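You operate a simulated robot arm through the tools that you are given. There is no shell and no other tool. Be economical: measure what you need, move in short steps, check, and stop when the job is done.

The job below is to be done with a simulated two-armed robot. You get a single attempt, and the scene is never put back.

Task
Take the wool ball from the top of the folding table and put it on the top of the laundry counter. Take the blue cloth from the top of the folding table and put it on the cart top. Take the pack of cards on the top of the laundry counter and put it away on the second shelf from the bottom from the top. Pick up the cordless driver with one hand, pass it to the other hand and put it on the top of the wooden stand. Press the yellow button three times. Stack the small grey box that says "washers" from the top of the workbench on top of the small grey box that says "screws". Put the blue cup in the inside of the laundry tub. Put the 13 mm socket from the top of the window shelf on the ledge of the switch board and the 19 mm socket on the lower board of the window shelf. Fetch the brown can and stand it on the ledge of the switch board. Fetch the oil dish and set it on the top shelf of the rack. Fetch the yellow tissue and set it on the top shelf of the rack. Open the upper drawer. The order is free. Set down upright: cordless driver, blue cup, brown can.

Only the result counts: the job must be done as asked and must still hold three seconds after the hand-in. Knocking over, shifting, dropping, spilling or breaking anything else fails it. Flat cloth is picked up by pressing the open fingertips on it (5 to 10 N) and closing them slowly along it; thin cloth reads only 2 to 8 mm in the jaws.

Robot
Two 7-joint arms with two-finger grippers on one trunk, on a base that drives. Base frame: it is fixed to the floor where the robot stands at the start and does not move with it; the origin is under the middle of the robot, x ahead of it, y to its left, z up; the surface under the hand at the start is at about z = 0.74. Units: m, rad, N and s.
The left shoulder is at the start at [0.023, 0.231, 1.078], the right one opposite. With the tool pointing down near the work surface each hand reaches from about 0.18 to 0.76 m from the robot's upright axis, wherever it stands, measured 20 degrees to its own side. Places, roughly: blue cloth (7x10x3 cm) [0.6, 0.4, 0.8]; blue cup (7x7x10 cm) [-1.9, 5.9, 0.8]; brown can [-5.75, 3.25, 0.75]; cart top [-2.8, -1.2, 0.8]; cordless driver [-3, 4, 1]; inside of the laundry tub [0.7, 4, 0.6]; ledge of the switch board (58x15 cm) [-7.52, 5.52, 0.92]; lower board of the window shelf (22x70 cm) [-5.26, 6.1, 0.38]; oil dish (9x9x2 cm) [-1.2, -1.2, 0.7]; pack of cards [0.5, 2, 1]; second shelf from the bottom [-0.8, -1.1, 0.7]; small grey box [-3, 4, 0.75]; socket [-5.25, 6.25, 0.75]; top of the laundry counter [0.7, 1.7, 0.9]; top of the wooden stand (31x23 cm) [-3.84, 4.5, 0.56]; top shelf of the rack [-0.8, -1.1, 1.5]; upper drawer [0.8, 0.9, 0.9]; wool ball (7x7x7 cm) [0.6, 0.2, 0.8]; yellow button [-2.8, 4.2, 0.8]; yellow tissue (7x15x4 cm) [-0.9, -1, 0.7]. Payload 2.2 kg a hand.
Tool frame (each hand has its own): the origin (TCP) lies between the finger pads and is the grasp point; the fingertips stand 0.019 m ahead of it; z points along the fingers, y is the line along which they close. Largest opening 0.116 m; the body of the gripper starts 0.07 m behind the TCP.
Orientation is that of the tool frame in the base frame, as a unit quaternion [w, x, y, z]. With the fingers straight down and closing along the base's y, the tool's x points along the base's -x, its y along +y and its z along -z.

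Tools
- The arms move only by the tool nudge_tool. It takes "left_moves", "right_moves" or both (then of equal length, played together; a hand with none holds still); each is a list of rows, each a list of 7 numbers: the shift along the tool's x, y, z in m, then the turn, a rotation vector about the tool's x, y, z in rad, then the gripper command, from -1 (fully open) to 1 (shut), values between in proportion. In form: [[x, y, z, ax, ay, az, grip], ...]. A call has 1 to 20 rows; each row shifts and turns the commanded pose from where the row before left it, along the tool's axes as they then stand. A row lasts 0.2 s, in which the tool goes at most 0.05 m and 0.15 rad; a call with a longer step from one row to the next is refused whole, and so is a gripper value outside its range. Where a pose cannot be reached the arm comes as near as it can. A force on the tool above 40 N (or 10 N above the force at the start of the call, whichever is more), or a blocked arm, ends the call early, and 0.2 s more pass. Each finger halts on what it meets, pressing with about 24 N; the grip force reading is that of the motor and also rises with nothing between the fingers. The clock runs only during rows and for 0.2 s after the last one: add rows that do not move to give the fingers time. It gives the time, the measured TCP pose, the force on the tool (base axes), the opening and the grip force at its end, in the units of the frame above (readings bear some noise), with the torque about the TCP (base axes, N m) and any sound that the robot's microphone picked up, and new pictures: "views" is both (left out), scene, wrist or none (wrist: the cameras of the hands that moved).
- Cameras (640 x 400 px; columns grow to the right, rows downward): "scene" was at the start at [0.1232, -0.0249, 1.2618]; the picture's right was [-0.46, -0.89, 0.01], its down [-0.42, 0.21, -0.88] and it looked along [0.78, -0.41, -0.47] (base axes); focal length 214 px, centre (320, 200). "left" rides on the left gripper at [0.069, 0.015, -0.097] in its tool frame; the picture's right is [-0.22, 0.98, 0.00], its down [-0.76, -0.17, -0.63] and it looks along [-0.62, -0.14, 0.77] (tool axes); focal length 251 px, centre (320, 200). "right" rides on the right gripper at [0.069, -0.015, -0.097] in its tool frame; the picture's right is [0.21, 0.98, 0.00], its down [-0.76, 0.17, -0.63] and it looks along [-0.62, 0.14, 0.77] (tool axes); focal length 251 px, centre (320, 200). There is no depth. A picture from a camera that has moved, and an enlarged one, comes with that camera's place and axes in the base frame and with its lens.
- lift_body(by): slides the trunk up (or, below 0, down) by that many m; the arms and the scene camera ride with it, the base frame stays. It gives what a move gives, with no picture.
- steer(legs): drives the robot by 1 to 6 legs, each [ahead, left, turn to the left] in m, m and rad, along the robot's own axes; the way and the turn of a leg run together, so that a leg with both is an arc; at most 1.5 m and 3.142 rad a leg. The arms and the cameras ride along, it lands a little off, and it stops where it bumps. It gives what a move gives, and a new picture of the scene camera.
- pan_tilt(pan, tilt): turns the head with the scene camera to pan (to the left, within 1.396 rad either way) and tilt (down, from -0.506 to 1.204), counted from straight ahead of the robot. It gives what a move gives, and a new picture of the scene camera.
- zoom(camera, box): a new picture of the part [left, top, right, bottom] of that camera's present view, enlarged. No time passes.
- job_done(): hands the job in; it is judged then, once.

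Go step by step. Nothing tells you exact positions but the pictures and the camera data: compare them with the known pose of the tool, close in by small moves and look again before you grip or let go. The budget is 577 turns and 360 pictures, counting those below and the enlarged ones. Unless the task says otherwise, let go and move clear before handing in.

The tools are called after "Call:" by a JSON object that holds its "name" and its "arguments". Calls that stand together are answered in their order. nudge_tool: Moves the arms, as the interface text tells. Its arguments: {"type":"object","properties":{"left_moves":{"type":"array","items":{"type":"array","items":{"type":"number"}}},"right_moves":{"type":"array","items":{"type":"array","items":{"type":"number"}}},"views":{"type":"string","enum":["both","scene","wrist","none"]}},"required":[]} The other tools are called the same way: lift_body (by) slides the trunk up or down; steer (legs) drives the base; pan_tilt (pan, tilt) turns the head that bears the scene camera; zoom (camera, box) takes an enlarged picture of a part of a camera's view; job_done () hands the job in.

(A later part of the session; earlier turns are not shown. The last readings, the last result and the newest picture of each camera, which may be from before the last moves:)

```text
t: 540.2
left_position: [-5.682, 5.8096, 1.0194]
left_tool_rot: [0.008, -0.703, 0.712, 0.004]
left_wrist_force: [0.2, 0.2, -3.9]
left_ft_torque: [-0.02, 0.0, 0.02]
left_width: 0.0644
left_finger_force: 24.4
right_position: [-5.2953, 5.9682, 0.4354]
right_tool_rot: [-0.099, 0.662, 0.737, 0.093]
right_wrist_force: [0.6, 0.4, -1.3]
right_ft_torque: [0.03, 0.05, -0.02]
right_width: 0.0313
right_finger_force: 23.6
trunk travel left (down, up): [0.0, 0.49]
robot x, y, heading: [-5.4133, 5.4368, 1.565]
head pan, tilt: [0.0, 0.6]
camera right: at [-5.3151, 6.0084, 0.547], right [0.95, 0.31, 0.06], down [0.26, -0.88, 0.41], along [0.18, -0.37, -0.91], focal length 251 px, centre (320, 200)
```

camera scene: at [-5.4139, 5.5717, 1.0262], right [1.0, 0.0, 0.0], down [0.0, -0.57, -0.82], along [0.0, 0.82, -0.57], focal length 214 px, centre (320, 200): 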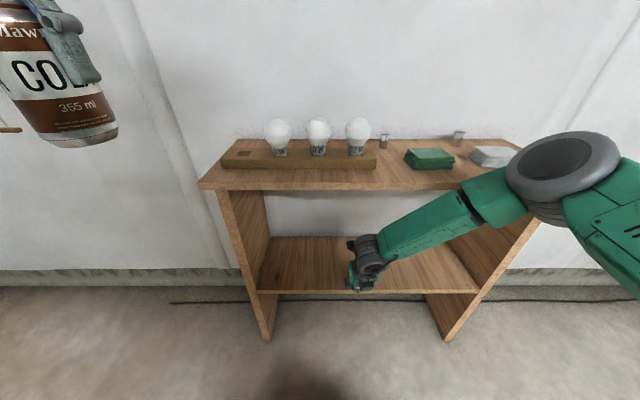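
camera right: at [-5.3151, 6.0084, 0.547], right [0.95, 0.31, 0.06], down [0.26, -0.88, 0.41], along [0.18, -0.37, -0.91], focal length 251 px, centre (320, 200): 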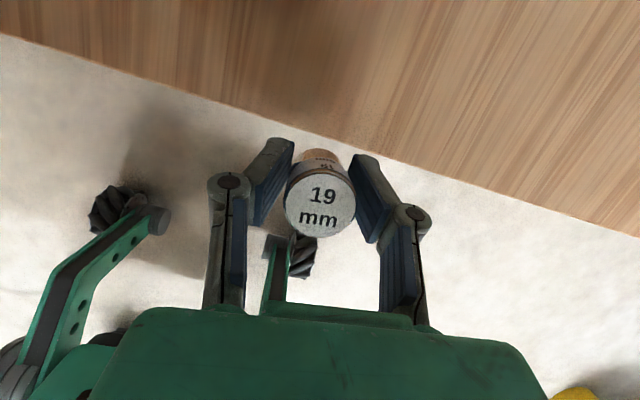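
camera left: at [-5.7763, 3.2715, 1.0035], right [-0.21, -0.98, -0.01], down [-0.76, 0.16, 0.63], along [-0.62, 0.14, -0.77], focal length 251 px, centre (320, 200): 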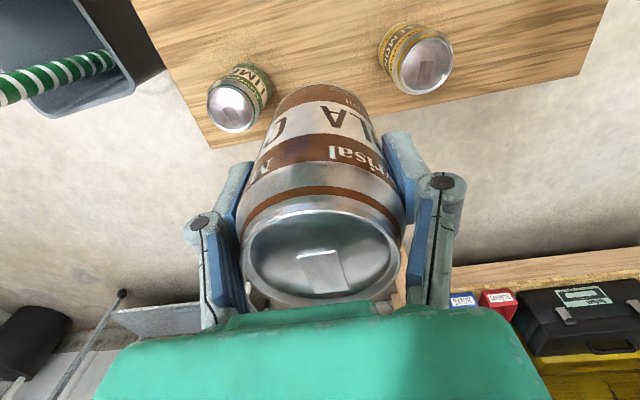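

Board edge is at y≈5.99, just ahead. Raise slightly, go in 0.085, then lower.

Call:
{"name": "nudge_tool", "arguments": {"right_moves": [[0.004, 0, -0.0145, 0, 0, 0, 1], [0.034, 0, 0.0087, 0, 0, 0, 1], [0.034, 0, 0.0087, 0, 0, 0, 1], [0.015, 0, 0.004, 0, 0, 0, 1], [0, 0, 0, 0, 0, 0, 1], [0, 0, 0, 0, 0, 0, 1]], "views": "both"}}

```text
t: 541.6
left_position: [-5.6813, 5.8096, 1.021]
left_tool_rot: [0.008, -0.703, 0.711, 0.003]
left_wrist_force: [0.8, 0.0, -3.7]
left_ft_torque: [-0.01, -0.01, 0.01]
left_width: 0.0642
left_finger_force: 23.7
right_position: [-5.3038, 6.0554, 0.4522]
right_tool_rot: [-0.099, 0.662, 0.737, 0.094]
right_wrist_force: [0.2, -0.4, -1.1]
right_ft_torque: [-0.04, 0.03, -0.02]
right_width: 0.0313
right_finger_force: 24.3
trunk travel left (down, up): [0.0, 0.49]
robot x, y, heading: [-5.415, 5.4418, 1.569]
head pan, tilt: [0.0, 0.6]
camera scene: at [-5.4139, 5.5711, 1.0263], right [1.0, 0.0, 0.0], down [0.0, -0.57, -0.82], along [0.0, 0.82, -0.57], focal length 214 px, centre (320, 200)
camera right: at [-5.3239, 6.0942, 0.5643], right [0.95, 0.31, 0.06], down [0.26, -0.88, 0.41], along [0.18, -0.37, -0.91], focal length 251 px, centre (320, 200)
```

scene: 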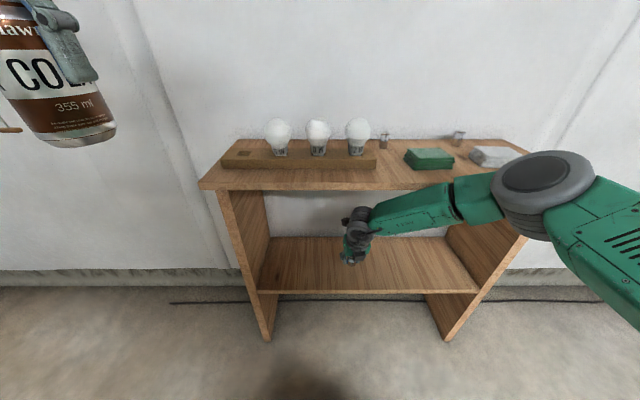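
right: 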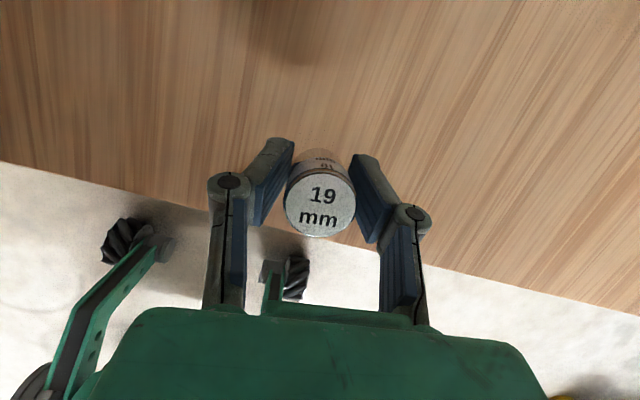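

Call:
{"name": "nudge_tool", "arguments": {"right_moves": [[-0.004, 0, 0.0145, 0, 0, 0, 1], [-0.0025, 0, 0.0097, 0, 0, 0, 1], [-0.0015, 0, 0.005, 0, 0, 0, 1], [-0.001, 0, 0.004, 0, 0, 0, 1], [0, 0, 0, 0, 0, 0, 1]], "views": "none"}}

Call:
{"name": "nudge_tool", "arguments": {"right_moves": [[-0.001, 0, 0.003, 0, 0, 0, 1], [-0.001, 0, 0.003, 0, 0, 0, 1], [0, 0, 0, 0, 0, 0, 1]], "views": "wrist"}}

```text
t: 542.8
left_position: [-5.6812, 5.8096, 1.0203]
left_tool_rot: [0.008, -0.702, 0.712, 0.003]
left_wrist_force: [0.4, -0.1, -4.3]
left_ft_torque: [0.0, 0.0, 0.01]
left_width: 0.0648
left_finger_force: 24.1
right_position: [-5.3047, 6.0533, 0.4176]
right_tool_rot: [-0.099, 0.662, 0.737, 0.093]
right_wrist_force: [-0.1, -0.3, -0.8]
right_ft_torque: [0.01, 0.03, 0.0]
right_width: 0.0313
right_finger_force: 24.2
trunk travel left (down, up): [0.0, 0.49]
robot x, y, heading: [-5.4149, 5.4413, 1.568]
head pan, tilt: [0.0, 0.6]
```

```text
t: 543.6
left_position: [-5.6798, 5.809, 1.02]
left_tool_rot: [0.008, -0.702, 0.712, 0.004]
left_wrist_force: [-0.9, -0.2, -3.6]
left_ft_torque: [-0.01, 0.01, -0.01]
left_width: 0.0642
left_finger_force: 23.6
right_position: [-5.3043, 6.0544, 0.412]
right_tool_rot: [-0.1, 0.662, 0.737, 0.092]
right_wrist_force: [0.4, 0.7, -1.5]
right_ft_torque: [0.01, -0.01, 0.01]
right_width: 0.0311
right_finger_force: 23.8
trunk travel left (down, up): [0.0, 0.49]
robot x, y, heading: [-5.4131, 5.439, 1.565]
head pan, tilt: [0.0, 0.6]
camera right: at [-5.3242, 6.0938, 0.5233], right [0.95, 0.31, 0.06], down [0.26, -0.88, 0.41], along [0.18, -0.37, -0.91], focal length 251 px, centre (320, 200)
```

right: 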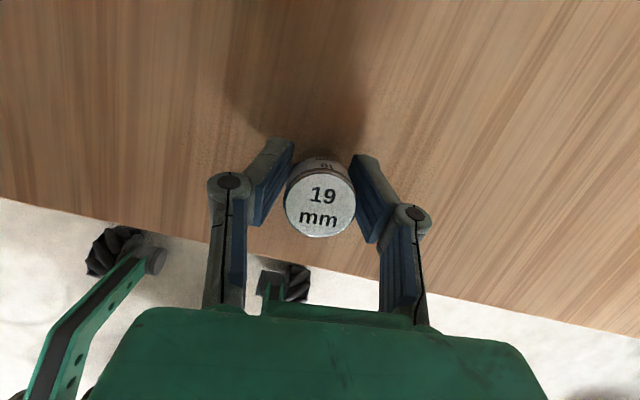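

Call:
{"name": "nudge_tool", "arguments": {"right_moves": [[-0.001, 0, 0.003, 0, 0, 0, 1], [-0.001, 0, 0.003, 0, 0, 0, 1], [0, 0, 0, 0, 0, 0, 1]], "views": "none"}}

Call:
{"name": "nudge_tool", "arguments": {"right_moves": [[-0.001, 0, 0.003, 0, 0, 0, 1], [-0.001, 0, 0.003, 0, 0, 0, 1], [0, 0, 0, 0, 0, 0, 1]], "views": "none"}}

Call:
{"name": "nudge_tool", "arguments": {"right_moves": [[-0.001, 0, 0.003, 0, 0, 0, 1], [-0.001, 0, 0.003, 0, 0, 0, 1], [0, 0, 0, 0, 0, 0, 1]], "views": "wrist"}}

```text
t: 544.4
left_position: [-5.6812, 5.8087, 1.0206]
left_tool_rot: [0.008, -0.703, 0.711, 0.004]
left_wrist_force: [0.2, -0.4, -3.5]
left_ft_torque: [-0.02, -0.02, 0.04]
left_width: 0.0645
left_finger_force: 24.2
right_position: [-5.3049, 6.0547, 0.4051]
right_tool_rot: [-0.099, 0.662, 0.737, 0.094]
right_wrist_force: [-0.9, -0.5, -1.9]
right_ft_torque: [0.02, 0.01, 0.0]
right_width: 0.0312
right_finger_force: 24.6
trunk travel left (down, up): [0.0, 0.49]
robot x, y, heading: [-5.4122, 5.4396, 1.568]
head pan, tilt: [0.0, 0.6]
```

```text
t: 545.2
left_position: [-5.6822, 5.807, 1.0218]
left_tool_rot: [0.009, -0.703, 0.711, 0.004]
left_wrist_force: [0.6, -0.7, -4.8]
left_ft_torque: [0.02, 0.01, 0.02]
left_width: 0.0644
left_finger_force: 23.7
right_position: [-5.3046, 6.0549, 0.4031]
right_tool_rot: [-0.102, 0.663, 0.736, 0.095]
right_wrist_force: [2.6, -2.4, 25.0]
right_ft_torque: [-0.33, 0.06, 0.03]
right_width: 0.0313
right_finger_force: 24.4
trunk travel left (down, up): [0.0, 0.49]
robot x, y, heading: [-5.4149, 5.4379, 1.57]
head pan, tilt: [0.0, 0.6]
```

```text
t: 545.6
left_position: [-5.6806, 5.8069, 1.021]
left_tool_rot: [0.008, -0.703, 0.712, 0.004]
left_wrist_force: [0.0, -0.4, -3.9]
left_ft_torque: [-0.01, 0.0, -0.01]
left_width: 0.0644
left_finger_force: 24.3
right_position: [-5.305, 6.0561, 0.4019]
right_tool_rot: [-0.103, 0.662, 0.736, 0.095]
right_wrist_force: [1.6, -11.0, 19.8]
right_ft_torque: [-0.43, 0.07, 0.08]
right_width: 0.0312
right_finger_force: 24.8
trunk travel left (down, up): [0.0, 0.49]
robot x, y, heading: [-5.4108, 5.4385, 1.564]
head pan, tilt: [0.0, 0.6]
stopped in row 1 (right hand): the force on the tool passed its limit at 43 N (the readings are from after the stop); the commanded pose is now the measured one
camera right: at [-5.3237, 6.0942, 0.5146], right [0.95, 0.31, 0.06], down [0.26, -0.88, 0.4], along [0.18, -0.36, -0.92], focal length 251 px, centre (320, 200)
```

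right: 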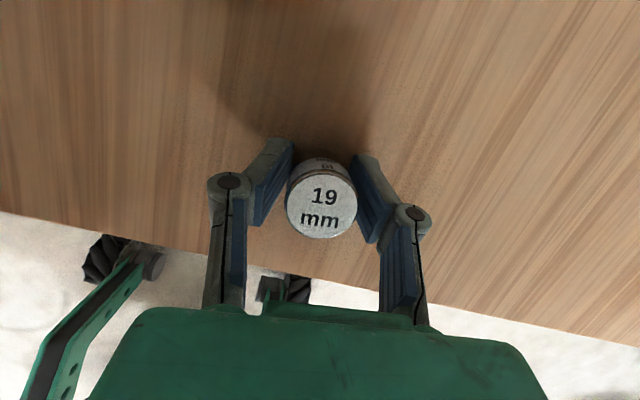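

Contact. Ease up 1 mm, open, and retreat.

Call:
{"name": "nudge_tool", "arguments": {"right_moves": [[0.0003, 0, -0.001, 0, 0, 0, 0.6], [0, 0, 0, 0, 0, 0, 0.3], [0, 0, 0, 0, 0, 0, 0], [0, 0, 0, 0, 0, 0, 0], [0.005, 0, -0.02, 0, 0, 0, 0], [0.006, 0, -0.025, 0, 0, 0, 0], [0, 0, 0, 0, 0, 0, 0]], "views": "wrist"}}

```text
t: 547.2
left_position: [-5.6813, 5.8079, 1.0215]
left_tool_rot: [0.009, -0.702, 0.712, 0.004]
left_wrist_force: [0.0, 0.1, -3.1]
left_ft_torque: [0.02, 0.01, -0.02]
left_width: 0.0643
left_finger_force: 24.6
right_position: [-5.3042, 6.0531, 0.4461]
right_tool_rot: [-0.101, 0.663, 0.736, 0.094]
right_wrist_force: [0.0, 0.3, 0.5]
right_ft_torque: [0.02, 0.0, 0.02]
right_width: 0.0578
right_finger_force: 0.1
trunk travel left (down, up): [0.0, 0.49]
robot x, y, heading: [-5.4124, 5.4397, 1.563]
head pan, tilt: [0.0, 0.6]
camera right: at [-5.3238, 6.0924, 0.5592], right [0.95, 0.31, 0.06], down [0.26, -0.88, 0.4], along [0.18, -0.36, -0.91], focal length 251 px, centre (320, 200)
```

right: 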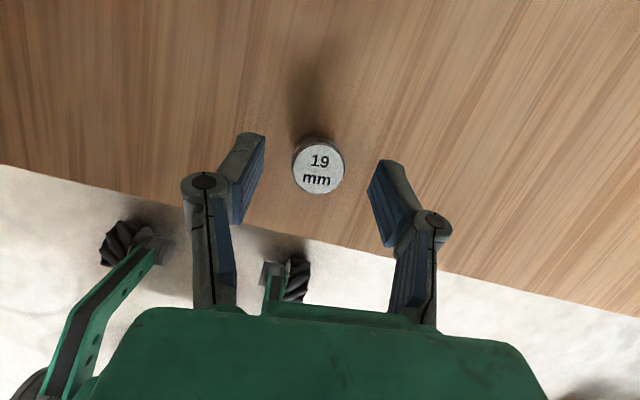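

19 mm socket stands on the lower board. Back out, raise the hand, and position for the 13 mm socket.

Call:
{"name": "steer", "arguments": {"legs": [[-0.3, 0, 0]]}}

Call:
{"name": "nudge_tool", "arguments": {"right_moves": [[0.0099, 0, -0.0388, 0, 0, 0, -0.03], [0.0099, 0, -0.0388, 0, 0, 0, -0.03], [0.0099, 0, -0.0388, 0, 0, 0, -0.03], [0.0099, 0, -0.0388, 0, 0, 0, -0.03], [0.0099, 0, -0.0388, 0, 0, 0, -0.03], [0.0099, 0, -0.0388, 0, 0, 0, -0.03], [0.0099, 0, -0.0388, 0, 0, 0, -0.03], [0.0099, 0, -0.0388, 0, 0, 0, -0.03], [0.0099, 0, -0.0388, 0, 0, 0, -0.03], [0.0099, 0, -0.0388, 0, 0, 0, -0.03], [0.0099, 0, -0.0388, 0, 0, 0, -0.03], [0.0099, 0, -0.0388, 0, 0, 0, -0.03], [0.0099, 0, -0.0388, 0, 0, 0, -0.03], [0.0099, 0, -0.0388, 0, 0, 0, -0.03], [0, 0, 0, 0, 0, 0, -0.03]], "views": "scene"}}

```text
t: 549.2
left_position: [-5.6815, 5.5089, 1.0216]
left_tool_rot: [0.008, -0.704, 0.71, 0.004]
left_wrist_force: [0.0, 0.0, -3.5]
left_ft_torque: [-0.01, 0.01, 0.04]
left_width: 0.0642
left_finger_force: 24.2
right_position: [-5.3061, 5.7564, 0.4481]
right_tool_rot: [-0.102, 0.661, 0.737, 0.094]
right_wrist_force: [0.8, -0.5, 0.0]
right_ft_torque: [0.0, 0.0, -0.02]
right_width: 0.0582
right_finger_force: 0.0
trunk travel left (down, up): [0.0, 0.49]
robot x, y, heading: [-5.414, 5.1437, 1.569]
head pan, tilt: [0.0, 0.6]
camera scene: at [-5.415, 5.2731, 1.0265], right [1.0, 0.0, 0.0], down [0.0, -0.57, -0.82], along [0.0, 0.82, -0.57], focal length 214 px, centre (320, 200)
```

scene: 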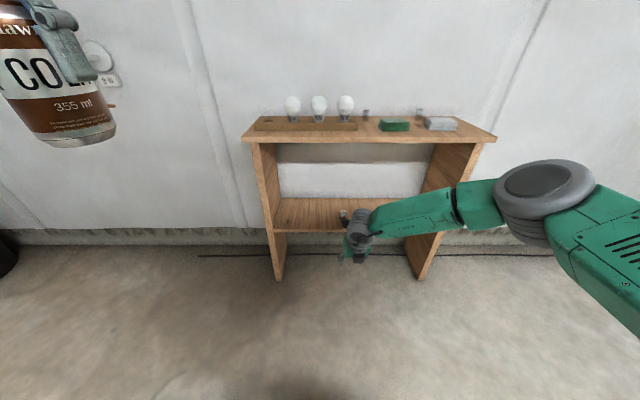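

```text
t: 552.4
left_position: [-5.6815, 5.5083, 1.0213]
left_tool_rot: [0.009, -0.703, 0.711, 0.005]
left_wrist_force: [0.9, 0.1, -4.1]
left_ft_torque: [-0.03, -0.02, 0.0]
left_width: 0.0645
left_finger_force: 23.4
right_position: [-5.3065, 5.7385, 1.0109]
right_tool_rot: [-0.103, 0.661, 0.737, 0.095]
right_wrist_force: [-0.2, -0.6, 0.1]
right_ft_torque: [0.05, 0.02, 0.0]
right_width: 0.0597
right_finger_force: 0.0
trunk travel left (down, up): [0.0, 0.49]
robot x, y, heading: [-5.413, 5.1424, 1.566]
head pan, tilt: [0.0, 0.6]
camera scene: at [-5.4152, 5.2737, 1.0263], right [1.0, 0.0, 0.0], down [0.0, -0.57, -0.82], along [0.0, 0.82, -0.57], focal length 214 px, centre (320, 200)
```

scene: 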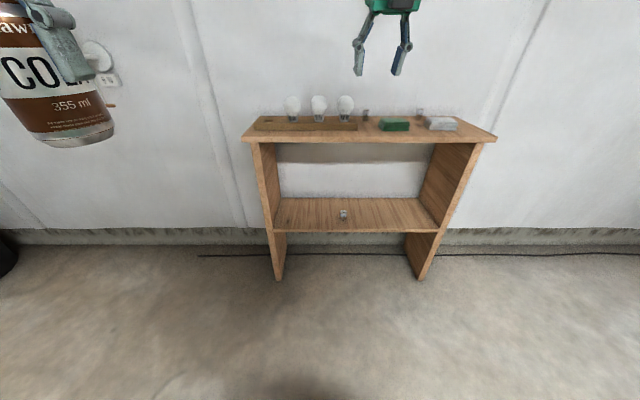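

Call:
{"name": "steer", "arguments": {"legs": [[0.4, -0.06, 0]]}}

Call:
{"name": "nudge_tool", "arguments": {"right_moves": [[0, 0, 0, 0, 0, 0, -0.03], [0, 0, 0, 0, 0, 0, -0.03], [0, 0, 0, 0, 0, 0, -0.03]], "views": "wrist"}}

```text
t: 554.9
left_position: [-5.6212, 5.9066, 1.0214]
left_tool_rot: [0.008, -0.704, 0.71, 0.005]
left_wrist_force: [-1.3, -0.9, -4.1]
left_ft_torque: [-0.01, 0.04, -0.01]
left_width: 0.0646
left_finger_force: 24.3
right_position: [-5.2469, 6.1383, 1.0108]
right_tool_rot: [-0.103, 0.661, 0.737, 0.096]
right_wrist_force: [0.0, 0.3, 0.2]
right_ft_torque: [-0.03, 0.01, 0.01]
right_width: 0.0596
right_finger_force: 0.1
trunk travel left (down, up): [0.0, 0.49]
robot x, y, heading: [-5.352, 5.5443, 1.57]
head pan, tilt: [0.0, 0.6]
camera scene: at [-5.3538, 5.674, 1.0263], right [1.0, 0.0, 0.0], down [0.0, -0.57, -0.82], along [0.0, 0.82, -0.57], focal length 214 px, centre (320, 200)
```

scene: 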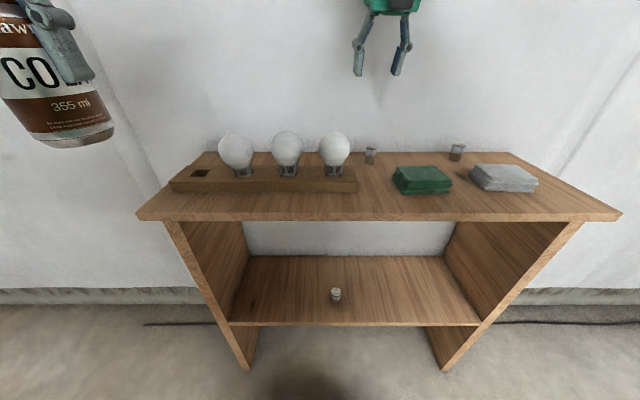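

```text
t: 555.7
left_position: [-5.6216, 5.9055, 1.0213]
left_tool_rot: [0.007, -0.704, 0.71, 0.004]
left_wrist_force: [-0.3, -0.2, -3.6]
left_ft_torque: [-0.01, 0.01, 0.01]
left_width: 0.0641
left_finger_force: 23.9
right_position: [-5.2454, 6.1356, 1.0121]
right_tool_rot: [-0.104, 0.66, 0.737, 0.097]
right_wrist_force: [-0.1, 1.3, -0.4]
right_ft_torque: [-0.02, -0.01, 0.01]
right_width: 0.0599
right_finger_force: 0.0
trunk travel left (down, up): [0.0, 0.49]
robot x, y, heading: [-5.3533, 5.5427, 1.571]
head pan, tilt: [0.0, 0.6]
camera right: at [-5.2658, 6.1732, 1.1243], right [0.95, 0.31, 0.07], down [0.26, -0.88, 0.4], along [0.18, -0.36, -0.92], focal length 251 px, centre (320, 200)
```

right: 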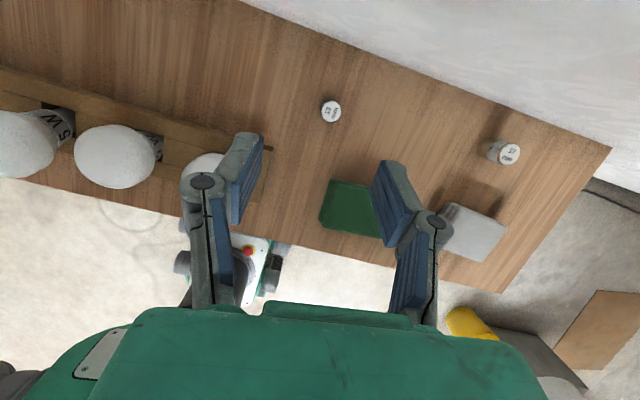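

13 mm socket ≈(-5.229, 6.163). Align and descend.

Call:
{"name": "nudge_tool", "arguments": {"right_moves": [[0.0135, 0.008, 0.0035, 0, 0, 0, -0.03], [0.0135, 0.008, 0.0035, 0, 0, 0, -0.03], [-0.0099, 0, 0.0388, 0, 0, 0, -0.03], [-0.0099, 0, 0.0388, 0, 0, 0, -0.03], [-0.0099, 0, 0.0388, 0, 0, 0, -0.03], [0, 0, 0, 0, 0, 0, -0.03], [0, 0, 0, 0, 0, 0, -0.03]], "views": "wrist"}}

```text
t: 557.3
left_position: [-5.6208, 5.9069, 1.021]
left_tool_rot: [0.007, -0.704, 0.71, 0.003]
left_wrist_force: [0.0, -0.5, -4.2]
left_ft_torque: [-0.01, 0.01, 0.0]
left_width: 0.0641
left_finger_force: 23.7
right_position: [-5.2327, 6.1699, 0.892]
right_tool_rot: [-0.104, 0.661, 0.737, 0.097]
right_wrist_force: [-0.5, 0.5, 0.3]
right_ft_torque: [-0.02, 0.01, 0.01]
right_width: 0.0595
right_finger_force: 0.1
trunk travel left (down, up): [0.0, 0.49]
robot x, y, heading: [-5.3498, 5.5397, 1.568]
head pan, tilt: [0.0, 0.6]
camera right: at [-5.253, 6.2078, 1.0046], right [0.95, 0.31, 0.07], down [0.26, -0.88, 0.4], along [0.18, -0.36, -0.92], focal length 251 px, centre (320, 200)
```

right: 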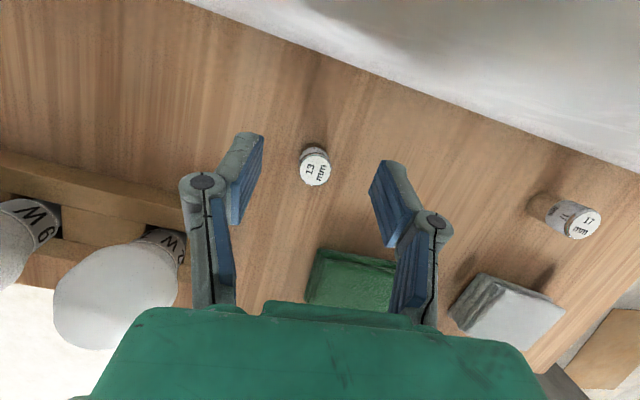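

Call:
{"name": "nudge_tool", "arguments": {"right_moves": [[-0.0125, 0.005, 0.021, 0, 0, 0, -0.03], [-0.0062, 0, 0.0243, 0, 0, 0, -0.03], [-0.006, 0, 0.022, 0, 0, 0, -0.03], [0, 0, 0, 0, 0, 0, -0.03], [0, 0, 0, 0, 0, 0, -0.03]], "views": "wrist"}}

```text
t: 558.5
left_position: [-5.6207, 5.9062, 1.021]
left_tool_rot: [0.007, -0.704, 0.71, 0.004]
left_wrist_force: [1.1, -0.2, -4.2]
left_ft_torque: [-0.04, -0.01, 0.0]
left_width: 0.0643
left_finger_force: 24.0
right_position: [-5.2278, 6.1646, 0.8223]
right_tool_rot: [-0.103, 0.661, 0.737, 0.096]
right_wrist_force: [0.1, -0.3, 2.0]
right_ft_torque: [-0.05, 0.08, 0.0]
right_width: 0.06
right_finger_force: 0.1
trunk travel left (down, up): [0.0, 0.49]
robot x, y, heading: [-5.3542, 5.5425, 1.568]
head pan, tilt: [0.0, 0.6]
camera right: at [-5.2472, 6.203, 0.934], right [0.95, 0.31, 0.07], down [0.26, -0.88, 0.4], along [0.18, -0.36, -0.92], focal length 251 px, centre (320, 200)
```

right: 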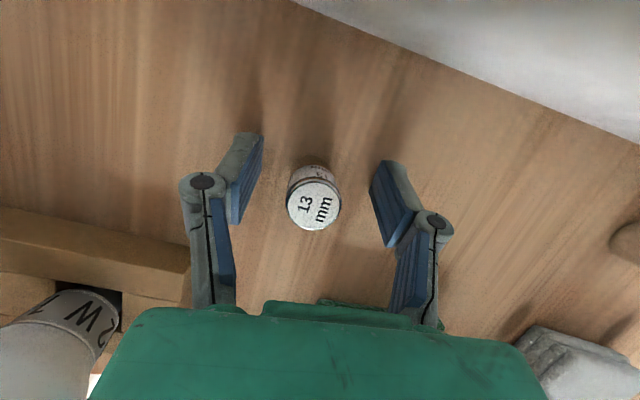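

Call:
{"name": "nudge_tool", "arguments": {"right_moves": [[-0.006, -0.002, 0.001, 0, 0, 0, 0.2], [0, 0, 0.003, 0, 0, 0, 0.5], [0, 0, 0, 0, 0, 0, 1], [0, 0, 0, 0, 0, 0, 1], [0, 0, 0, 0, 0, 0, 1]], "views": "wrist"}}

```text
t: 559.6
left_position: [-5.6169, 5.9037, 1.0217]
left_tool_rot: [0.007, -0.703, 0.711, 0.006]
left_wrist_force: [-0.4, 0.6, -3.4]
left_ft_torque: [0.02, 0.0, -0.02]
left_width: 0.0647
left_finger_force: 23.9
right_position: [-5.2302, 6.1587, 0.8217]
right_tool_rot: [-0.113, 0.659, 0.737, 0.097]
right_wrist_force: [-8.3, -0.4, 13.0]
right_ft_torque: [-0.07, -0.07, -0.02]
right_width: 0.0229
right_finger_force: 24.5
trunk travel left (down, up): [0.0, 0.49]
robot x, y, heading: [-5.3538, 5.5428, 1.573]
head pan, tilt: [0.0, 0.6]
stopped in row 5 (right hand): the force on the tool passed its limit at 40 N (the readings are from after the stop); the commanded pose is now the measured one
camera right: at [-5.2483, 6.196, 0.9356], right [0.95, 0.31, 0.06], down [0.27, -0.88, 0.38], along [0.17, -0.35, -0.92], focal length 251 px, centre (320, 200)
```

right: 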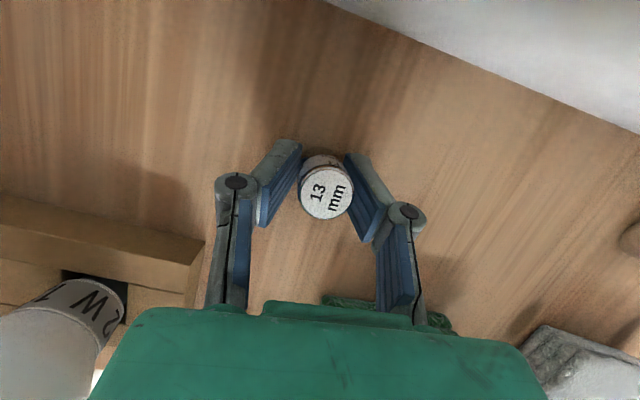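

Gripped (tips touching the shelf). Lift up.

Call:
{"name": "nudge_tool", "arguments": {"right_moves": [[0.003, 0, -0.01, 0, 0, 0, 1], [0.007, 0, -0.028, 0, 0, 0, 1], [0.0099, 0, -0.0388, 0, 0, 0, 1], [0.0099, 0, -0.0388, 0, 0, 0, 1], [0.0099, 0, -0.0388, 0, 0, 0, 1], [0.0099, 0, -0.0388, 0, 0, 0, 1], [0, 0, 0, 0, 0, 0, 1]], "views": "both"}}

```text
t: 561.2
left_position: [-5.6175, 5.9043, 1.0217]
left_tool_rot: [0.007, -0.704, 0.71, 0.005]
left_wrist_force: [-1.1, 0.2, -4.0]
left_ft_torque: [-0.01, -0.01, 0.01]
left_width: 0.0643
left_finger_force: 23.5
right_position: [-5.228, 6.1501, 1.0207]
right_tool_rot: [-0.11, 0.66, 0.737, 0.096]
right_wrist_force: [-0.4, -0.1, -0.6]
right_ft_torque: [-0.03, 0.03, 0.0]
right_width: 0.0233
right_finger_force: 24.0
trunk travel left (down, up): [0.0, 0.49]
robot x, y, heading: [-5.3514, 5.5427, 1.566]
head pan, tilt: [0.0, 0.6]
camera scene: at [-5.3535, 5.6736, 1.0263], right [1.0, 0.0, 0.0], down [0.0, -0.57, -0.82], along [0.0, 0.82, -0.57], focal length 214 px, centre (320, 200)
camera right: at [-5.2466, 6.1884, 1.133], right [0.95, 0.31, 0.06], down [0.27, -0.88, 0.39], along [0.17, -0.35, -0.92], focal length 251 px, centre (320, 200)
```

scene: 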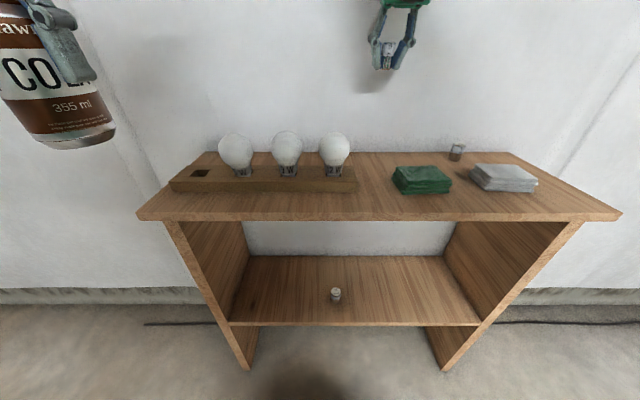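
right: 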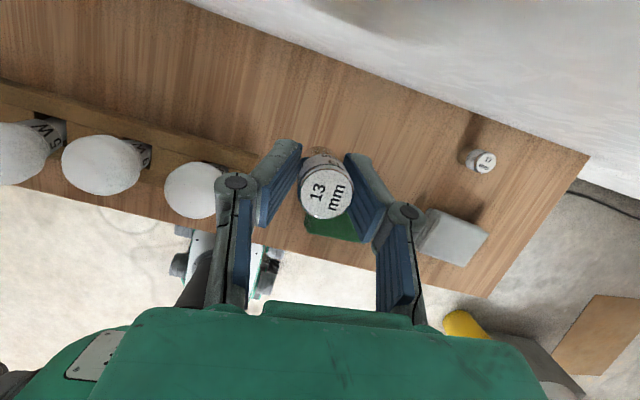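

13 mm socket held. Now to the switch board: back off, turn left to face west, approach.

Call:
{"name": "steer", "arguments": {"legs": [[-0.35, 0, 0], [0, 0, 1.57], [0.9, 0, 0]]}}

Call:
{"name": "pan_tilt", "arguments": {"pan": 0.0, "tilt": 0.35}}

```text
t: 571.6
left_position: [-6.6155, 4.9526, 1.0206]
left_tool_rot: [-0.001, 1.0, -0.015, -0.006]
left_wrist_force: [0.0, -0.4, -3.3]
left_ft_torque: [-0.01, -0.03, 0.03]
left_width: 0.0642
left_finger_force: 23.5
right_position: [-6.8521, 5.3489, 1.0208]
right_tool_rot: [-0.145, -0.045, 0.988, -0.007]
right_wrist_force: [-0.2, -0.6, -1.0]
right_ft_torque: [-0.01, -0.01, 0.02]
right_width: 0.023
right_finger_force: 23.8
trunk travel left (down, up): [0.0, 0.49]
robot x, y, heading: [-6.2455, 5.2082, 3.123]
head pan, tilt: [0.0, 0.6]
camera scene: at [-6.3777, 5.2137, 1.0263], right [0.02, 1.0, 0.0], down [0.57, -0.01, -0.82], along [-0.82, 0.02, -0.57], focal length 214 px, centre (320, 200)
```

scene: 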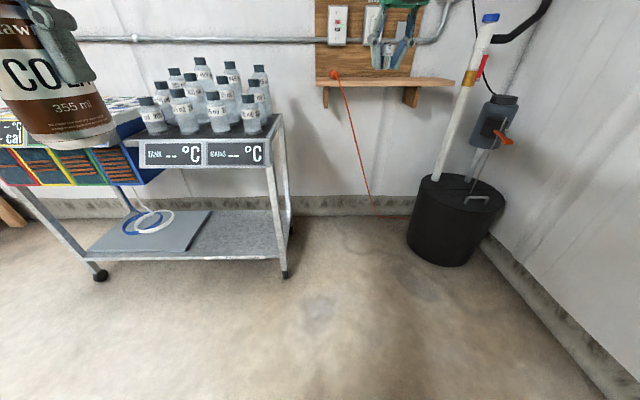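

```text
t: 572.4
left_position: [-6.6122, 4.9539, 1.0201]
left_tool_rot: [-0.001, 1.0, -0.015, -0.006]
left_wrist_force: [0.8, -0.1, -2.4]
left_ft_torque: [0.02, -0.06, 0.0]
left_width: 0.0639
left_finger_force: 24.2
right_position: [-6.8498, 5.3484, 1.0211]
right_tool_rot: [-0.147, -0.045, 0.988, -0.008]
right_wrist_force: [0.1, 0.4, -0.6]
right_ft_torque: [0.0, -0.03, -0.01]
right_width: 0.023
right_finger_force: 23.8
trunk travel left (down, up): [0.0, 0.49]
robot x, y, heading: [-6.2484, 5.2139, 3.117]
head pan, tilt: [0.0, 0.351]
camera scene: at [-6.3822, 5.2138, 1.0491], right [0.02, 1.0, 0.0], down [0.35, -0.01, -0.94], along [-0.94, 0.02, -0.35], focal length 214 px, centre (320, 200)
```

scene: 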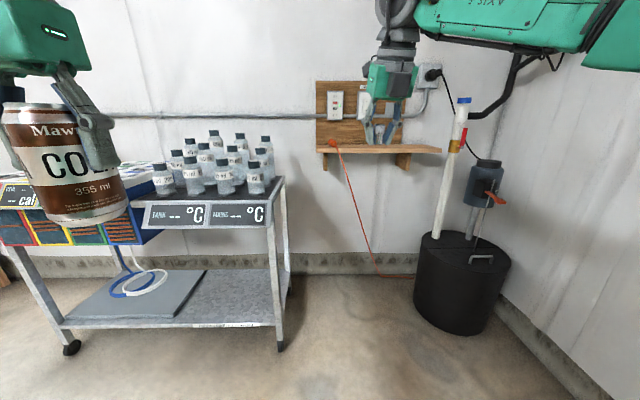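

Ledge at z≈0.90, y 5.22…5.83; a red plug sits at its left end (y≈5.30), a bottle cart to the left. I'll place the can near y≈5.43 and the socket near y≈5.66. Shift right 0.28, ahead 0.5.

Call:
{"name": "steer", "arguments": {"legs": [[0, -0.28, 0.02], [0.5, 0, 0]]}}

Call:
{"name": "zoom", "arguments": {"camera": "scene", "box": [180, 60, 480, 220]}}

```text
t: 576.9
left_position: [-7.1084, 5.247, 1.024]
left_tool_rot: [0.007, 1.0, -0.006, -0.008]
left_wrist_force: [-0.2, 1.0, -3.6]
left_ft_torque: [-0.06, -0.01, 0.01]
left_width: 0.0642
left_finger_force: 23.7
right_position: [-7.3543, 5.6385, 1.0206]
right_tool_rot: [-0.148, -0.05, 0.988, -0.016]
right_wrist_force: [-0.1, 2.1, -0.2]
right_ft_torque: [-0.12, -0.05, 0.06]
right_width: 0.0227
right_finger_force: 24.0
trunk travel left (down, up): [0.0, 0.49]
robot x, y, heading: [-6.7483, 5.4977, 3.137]
head pan, tilt: [0.0, 0.351]
camera scene: at [-6.8832, 5.5041, 1.0491], right [0.0, 1.0, -0.01], down [0.35, -0.01, -0.94], along [-0.94, 0.0, -0.35], focal length 214 px, centre (320, 200)
```

scene: 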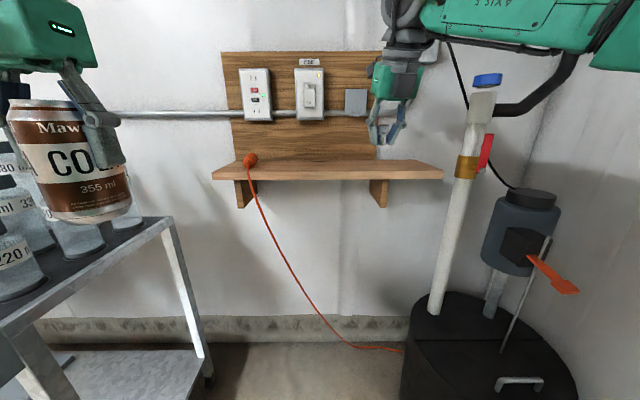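

```text
2.13 times, centred on (330, 140) of scene
camera zoom: at [-6.8832, 5.5041, 1.0491], right [0.0, 1.0, -0.01], down [0.35, -0.01, -0.94], along [-0.94, 0.0, -0.35], focal length 458 px, centre (299, 328)
```

zoom: 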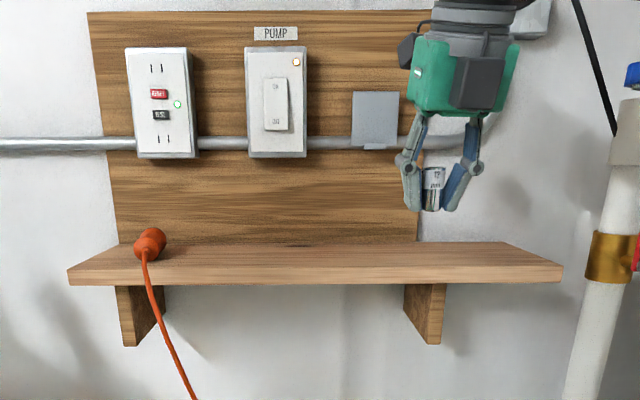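

Ledge top z≈0.92, front edge x≈-7.445. Drive 0.1 closer and move the socket over the ledge at y≈5.70.

Call:
{"name": "steer", "arguments": {"legs": [[0.1, 0, 0]]}}

Call:
{"name": "nudge_tool", "arguments": {"right_moves": [[0.02, 0.02, 0.006, 0, 0, 0, 1], [0.01, 0.02, 0.0, 0, 0, 0, 1], [0, 0.015, 0, 0, 0, 0, 1], [0, 0, 0, 0, 0, 0, 1], [0, 0, 0, 0, 0, 0, 1]], "views": "both"}}

```text
t: 578.0
left_position: [-7.2075, 5.2334, 1.018]
left_tool_rot: [0.0, 1.0, -0.007, -0.004]
left_wrist_force: [-0.4, -1.5, -3.8]
left_ft_torque: [0.07, -0.05, 0.02]
left_width: 0.0645
left_finger_force: 24.0
right_position: [-7.4515, 5.624, 1.0231]
right_tool_rot: [-0.148, -0.052, 0.988, -0.01]
right_wrist_force: [0.5, 0.1, -1.2]
right_ft_torque: [0.09, -0.01, -0.02]
right_width: 0.0231
right_finger_force: 24.3
trunk travel left (down, up): [0.0, 0.49]
robot x, y, heading: [-6.8463, 5.4938, 3.135]
head pan, tilt: [0.0, 0.351]
camera scene: at [-6.9839, 5.4927, 1.0489], right [0.0, 1.0, 0.0], down [0.35, 0.0, -0.94], along [-0.94, 0.01, -0.35], focal length 214 px, centre (320, 200)
```

scene: 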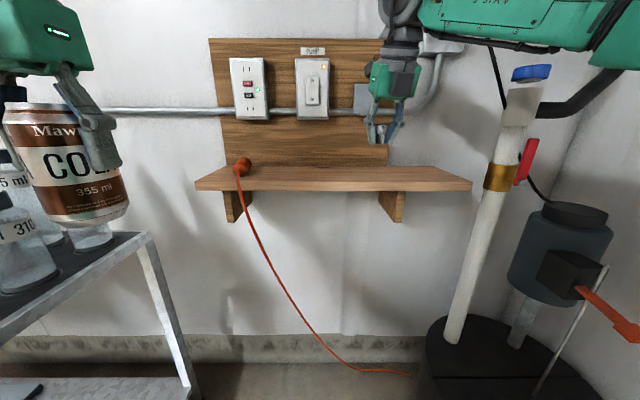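

```text
t: 579.2
left_position: [-7.2056, 5.2416, 1.0202]
left_tool_rot: [0.004, 1.0, -0.007, -0.003]
left_wrist_force: [-0.4, 0.8, -3.3]
left_ft_torque: [-0.06, -0.02, 0.0]
left_width: 0.0643
left_finger_force: 23.5
right_position: [-7.4839, 5.6849, 1.0289]
right_tool_rot: [-0.15, -0.052, 0.987, -0.013]
right_wrist_force: [0.5, 0.6, -0.1]
right_ft_torque: [-0.04, 0.01, 0.01]
right_width: 0.0229
right_finger_force: 24.3
trunk travel left (down, up): [0.0, 0.49]
robot x, y, heading: [-6.8463, 5.4991, 3.137]
head pan, tilt: [0.0, 0.351]
camera scene: at [-6.9828, 5.4977, 1.0491], right [0.0, 1.0, 0.0], down [0.35, 0.0, -0.94], along [-0.94, 0.0, -0.35], focal length 214 px, centre (320, 200)
camera right: at [-7.5191, 5.6673, 1.1404], right [-0.31, 0.95, 0.05], down [0.89, 0.27, 0.38], along [0.34, 0.16, -0.92], focal length 251 px, centre (320, 200)
```

scene: 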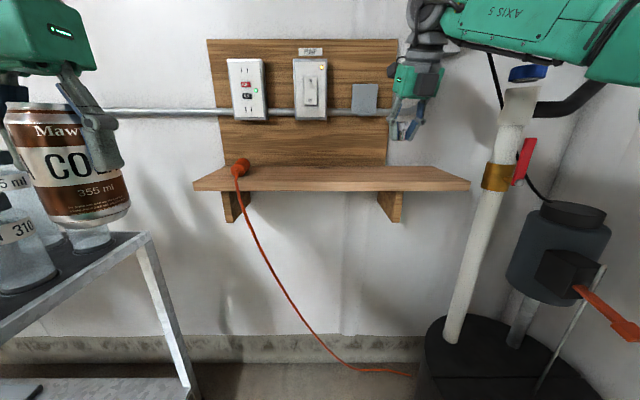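
right: 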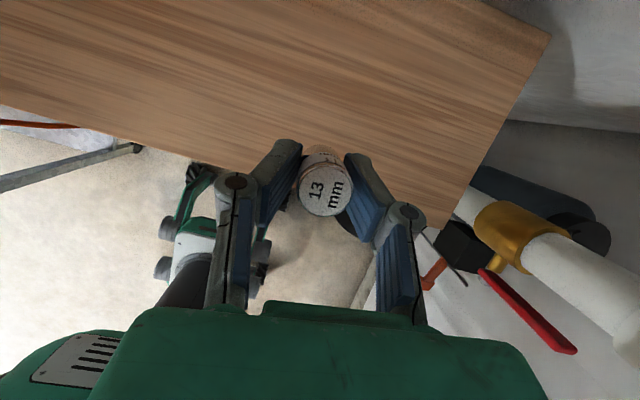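

Socket is 4.5 cm inside the front edge. Lower it.

Call:
{"name": "nudge_tool", "arguments": {"right_moves": [[-0.0059, 0, 0.0191, 0, 0, 0, 1], [-0.0059, 0, 0.0191, 0, 0, 0, 1], [-0.0059, 0, 0.0191, 0, 0, 0, 1], [-0.0015, 0, 0.005, 0, 0, 0, 1], [0, 0, 0, 0, 0, 0, 1]], "views": "wrist"}}

```text
t: 580.4
left_position: [-7.2071, 5.2327, 1.0181]
left_tool_rot: [0.001, 1.0, -0.007, -0.001]
left_wrist_force: [0.4, -1.1, -3.3]
left_ft_torque: [-0.01, 0.01, 0.01]
left_width: 0.0645
left_finger_force: 24.1
right_position: [-7.4858, 5.6737, 0.9627]
right_tool_rot: [-0.15, -0.052, 0.987, -0.009]
right_wrist_force: [-0.5, -0.7, -1.0]
right_ft_torque: [0.01, 0.0, 0.01]
right_width: 0.023
right_finger_force: 24.1
trunk travel left (down, up): [0.0, 0.49]
robot x, y, heading: [-6.8479, 5.4941, 3.133]
head pan, tilt: [0.0, 0.351]
camera right: at [-7.5195, 5.6563, 1.0758], right [-0.31, 0.95, 0.06], down [0.89, 0.26, 0.38], along [0.34, 0.17, -0.92], focal length 251 px, centre (320, 200)
```

right: 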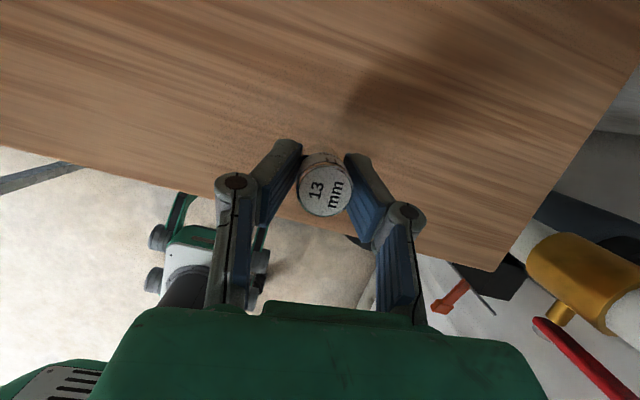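

Call:
{"name": "nudge_tool", "arguments": {"right_moves": [[-0.0012, 0, 0.004, 0, 0, 0, 1], [-0.0012, 0, 0.004, 0, 0, 0, 1], [0, 0, 0, 0, 0, 0, 1]], "views": "none"}}

Call:
{"name": "nudge_tool", "arguments": {"right_moves": [[-0.0009, 0, 0.003, 0, 0, 0, 1], [-0.0009, 0, 0.003, 0, 0, 0, 1], [0, 0, 0, 0, 0, 0, 1]], "views": "none"}}

Call:
{"name": "nudge_tool", "arguments": {"right_moves": [[-0.0009, 0, 0.003, 0, 0, 0, 1], [0, 0, 0, 0, 0, 0, 1]], "views": "none"}}

```text
t: 581.2
left_position: [-7.2062, 5.2344, 1.0186]
left_tool_rot: [0.001, 1.0, -0.007, -0.002]
left_wrist_force: [0.3, -0.6, -3.7]
left_ft_torque: [0.02, -0.02, 0.0]
left_width: 0.0645
left_finger_force: 23.5
right_position: [-7.4832, 5.6759, 0.9556]
right_tool_rot: [-0.149, -0.053, 0.987, -0.011]
right_wrist_force: [-0.5, 0.1, -1.8]
right_ft_torque: [0.02, 0.01, -0.03]
right_width: 0.0233
right_finger_force: 23.8
trunk travel left (down, up): [0.0, 0.49]
robot x, y, heading: [-6.8486, 5.495, 3.135]
head pan, tilt: [0.0, 0.351]
```

```text
t: 582.0
left_position: [-7.2046, 5.2358, 1.0178]
left_tool_rot: [0.001, 1.0, -0.007, -0.001]
left_wrist_force: [0.0, -0.3, -3.9]
left_ft_torque: [0.01, -0.03, 0.04]
left_width: 0.0641
left_finger_force: 23.7
right_position: [-7.4841, 5.6772, 0.947]
right_tool_rot: [-0.15, -0.052, 0.987, -0.011]
right_wrist_force: [-0.7, 0.4, -1.9]
right_ft_torque: [-0.02, -0.01, 0.0]
right_width: 0.023
right_finger_force: 24.2
trunk travel left (down, up): [0.0, 0.49]
robot x, y, heading: [-6.8479, 5.4951, 3.137]
head pan, tilt: [0.0, 0.351]
```

```text
t: 582.6
left_position: [-7.207, 5.2351, 1.0187]
left_tool_rot: [0.001, 1.0, -0.007, -0.002]
left_wrist_force: [-0.4, 0.6, -3.3]
left_ft_torque: [0.02, 0.0, 0.04]
left_width: 0.0644
left_finger_force: 24.2
right_position: [-7.4837, 5.6762, 0.9443]
right_tool_rot: [-0.149, -0.052, 0.987, -0.009]
right_wrist_force: [0.1, 0.7, -0.1]
right_ft_torque: [0.0, 0.01, 0.0]
right_width: 0.0229
right_finger_force: 23.6
trunk travel left (down, up): [0.0, 0.49]
robot x, y, heading: [-6.8474, 5.4956, 3.14]
head pan, tilt: [0.0, 0.351]
```

Call:
{"name": "nudge_tool", "arguments": {"right_moves": [[-0.0009, 0, 0.003, 0, 0, 0, 1], [0, 0, 0, 0, 0, 0, 1]], "views": "none"}}

Call:
{"name": "nudge_tool", "arguments": {"right_moves": [[0, 0, 0, 0, 0, 0, 0.75], [0, 0, 0, 0, 0, 0, 0.5], [0, 0, 0, 0, 0, 0, 0.2], [0, 0, 0, 0, 0, 0, 0.2], [0.004, 0, -0.015, 0, 0, 0, 0.2], [0.008, 0, -0.03, 0, 0, 0, 0.2], [0.008, 0, -0.03, 0, 0, 0, 0.2], [0, 0, 0, 0, 0, 0, 0.2]], "views": "both"}}

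```text
t: 583.2
left_position: [-7.2059, 5.2342, 1.0197]
left_tool_rot: [0.0, 1.0, -0.008, -0.003]
left_wrist_force: [-0.4, -0.2, -3.6]
left_ft_torque: [0.03, 0.0, -0.01]
left_width: 0.0644
left_finger_force: 24.3
right_position: [-7.4845, 5.6771, 0.9449]
right_tool_rot: [-0.153, -0.051, 0.987, -0.01]
right_wrist_force: [-5.1, 2.0, 17.0]
right_ft_torque: [0.27, 0.03, 0.04]
right_width: 0.0234
right_finger_force: 24.2
trunk travel left (down, up): [0.0, 0.49]
robot x, y, heading: [-6.8502, 5.4973, 3.137]
head pan, tilt: [0.0, 0.351]
```

```text
t: 585.0
left_position: [-7.206, 5.2354, 1.0182]
left_tool_rot: [0.001, 1.0, -0.007, -0.001]
left_wrist_force: [-0.3, -0.2, -3.6]
left_ft_torque: [0.0, -0.03, -0.02]
left_width: 0.0644
left_finger_force: 24.3
right_position: [-7.4815, 5.6768, 1.0196]
right_tool_rot: [-0.149, -0.052, 0.987, -0.01]
right_wrist_force: [0.5, 0.7, -0.2]
right_ft_torque: [-0.02, 0.01, -0.03]
right_width: 0.0463
right_finger_force: 0.1
trunk travel left (down, up): [0.0, 0.49]
robot x, y, heading: [-6.8492, 5.493, 3.138]
head pan, tilt: [0.0, 0.351]
camera scene: at [-6.983, 5.4948, 1.0491], right [0.0, 1.0, 0.0], down [0.35, 0.0, -0.94], along [-0.94, 0.0, -0.35], focal length 214 px, centre (320, 200)
camera right: at [-7.5172, 5.6593, 1.1319], right [-0.31, 0.95, 0.06], down [0.89, 0.26, 0.38], along [0.35, 0.17, -0.92], focal length 251 px, centre (320, 200)
```

scene: 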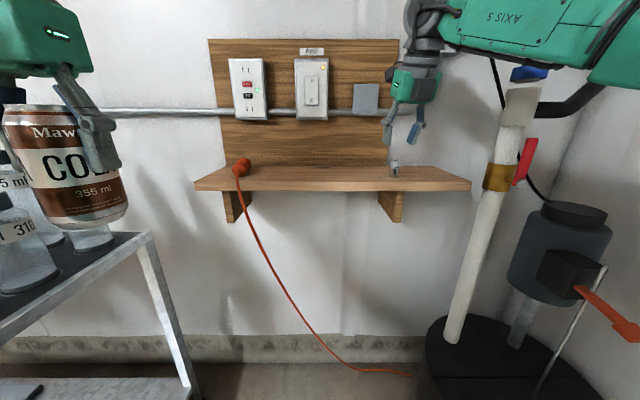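
right: 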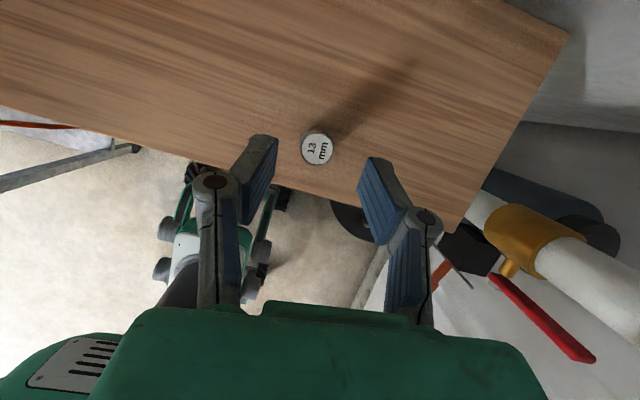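

Socket stands on the ledge. Move the right hand back, raise the trunk 0.15, and bring the can over the ledge at y≈5.46.

Call:
{"name": "nudge_tool", "arguments": {"right_moves": [[-0.03, 0, -0.03, 0, 0, 0, 0.2], [-0.04, 0.01, -0.02, 0, 0, 0, -1], [-0.04, 0.01, 0, 0, 0, 0, -1], [-0.03, 0.01, 0, 0, 0, 0, -1], [0, 0, 0, 0, 0, 0, -1]], "views": "none"}}

Call:
{"name": "lift_body", "arguments": {"by": 0.15}}

Call:
{"name": "nudge_tool", "arguments": {"left_moves": [[0, -0.045, 0, 0, 0, 0, 1], [0, -0.045, 0, 0, 0, 0, 1], [-0.03, -0.03, 0, 0, 0, 0, 1], [-0.03, -0.03, 0, 0, 0, 0, 1], [-0.03, -0.03, 0, 0, 0, 0, 1], [-0.03, -0.03, 0.01, 0, 0, 0, 1], [-0.035, 0, 0.02, 0, 0, 0, 1], [-0.035, 0, 0.02, 0, 0, 0, 1], [-0.03, 0, 0.02, 0, 0, 0, 1], [0, 0, 0, 0, 0, 0, 1], [0, 0, 0, 0, 0, 0, 1]], "views": "both"}}

```text
t: 586.2
left_position: [-7.206, 5.2364, 1.0196]
left_tool_rot: [0.001, 1.0, -0.007, -0.003]
left_wrist_force: [1.1, -0.3, -3.1]
left_ft_torque: [0.0, -0.06, 0.0]
left_width: 0.0646
left_finger_force: 23.6
right_position: [-7.3381, 5.724, 1.0255]
right_tool_rot: [-0.149, -0.052, 0.987, -0.012]
right_wrist_force: [0.6, -0.1, 0.1]
right_ft_torque: [0.02, 0.0, -0.03]
right_width: 0.116
right_finger_force: 0.0
trunk travel left (down, up): [0.0, 0.49]
robot x, y, heading: [-6.8508, 5.4957, 3.135]
head pan, tilt: [0.0, 0.351]
```

```text
t: 588.0
left_position: [-7.2057, 5.2365, 1.1697]
left_tool_rot: [0.002, 1.0, -0.007, -0.002]
left_wrist_force: [-0.6, -0.4, -3.0]
left_ft_torque: [-0.04, -0.03, -0.01]
left_width: 0.0645
left_finger_force: 24.2
right_position: [-7.3387, 5.7223, 1.1764]
right_tool_rot: [-0.149, -0.052, 0.987, -0.01]
right_wrist_force: [0.2, -0.1, 0.0]
right_ft_torque: [0.01, 0.01, 0.01]
right_width: 0.1162
right_finger_force: 0.0
trunk travel left (down, up): [-0.15, 0.34]
robot x, y, heading: [-6.8483, 5.4971, 3.137]
head pan, tilt: [0.0, 0.351]
```

```text
t: 590.4
left_position: [-7.4243, 5.4522, 1.1031]
left_tool_rot: [0.001, 1.0, -0.008, -0.004]
left_wrist_force: [0.0, -0.1, -3.4]
left_ft_torque: [0.0, -0.02, 0.0]
left_width: 0.0642
left_finger_force: 23.8
right_position: [-7.3395, 5.7267, 1.1746]
right_tool_rot: [-0.15, -0.052, 0.987, -0.012]
right_wrist_force: [0.2, -0.1, -0.4]
right_ft_torque: [0.0, -0.01, -0.01]
right_width: 0.1161
right_finger_force: 0.1
trunk travel left (down, up): [-0.15, 0.34]
robot x, y, heading: [-6.8484, 5.4977, 3.136]
head pan, tilt: [0.0, 0.351]
camera scene: at [-6.9846, 5.4993, 1.199], right [0.0, 1.0, 0.0], down [0.35, 0.0, -0.94], along [-0.94, 0.0, -0.35], focal length 214 px, centre (320, 200)
camera left: at [-7.3543, 5.436, 1.1988], right [-0.23, -0.97, 0.01], down [-0.75, 0.18, 0.64], along [-0.62, 0.14, -0.77], focal length 251 px, centre (320, 200)
```

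scene: 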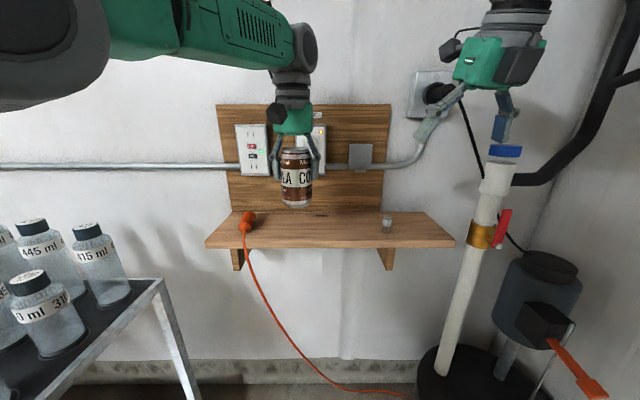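
left: 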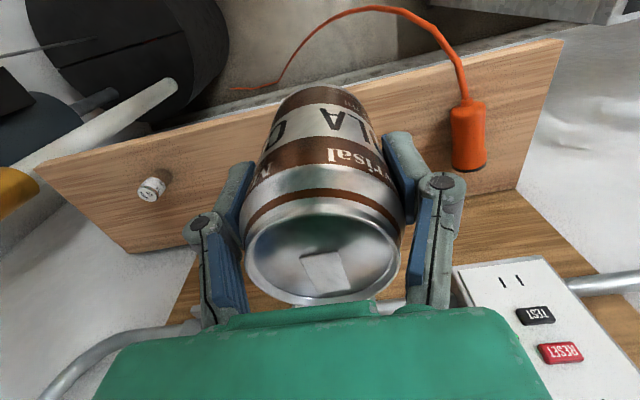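

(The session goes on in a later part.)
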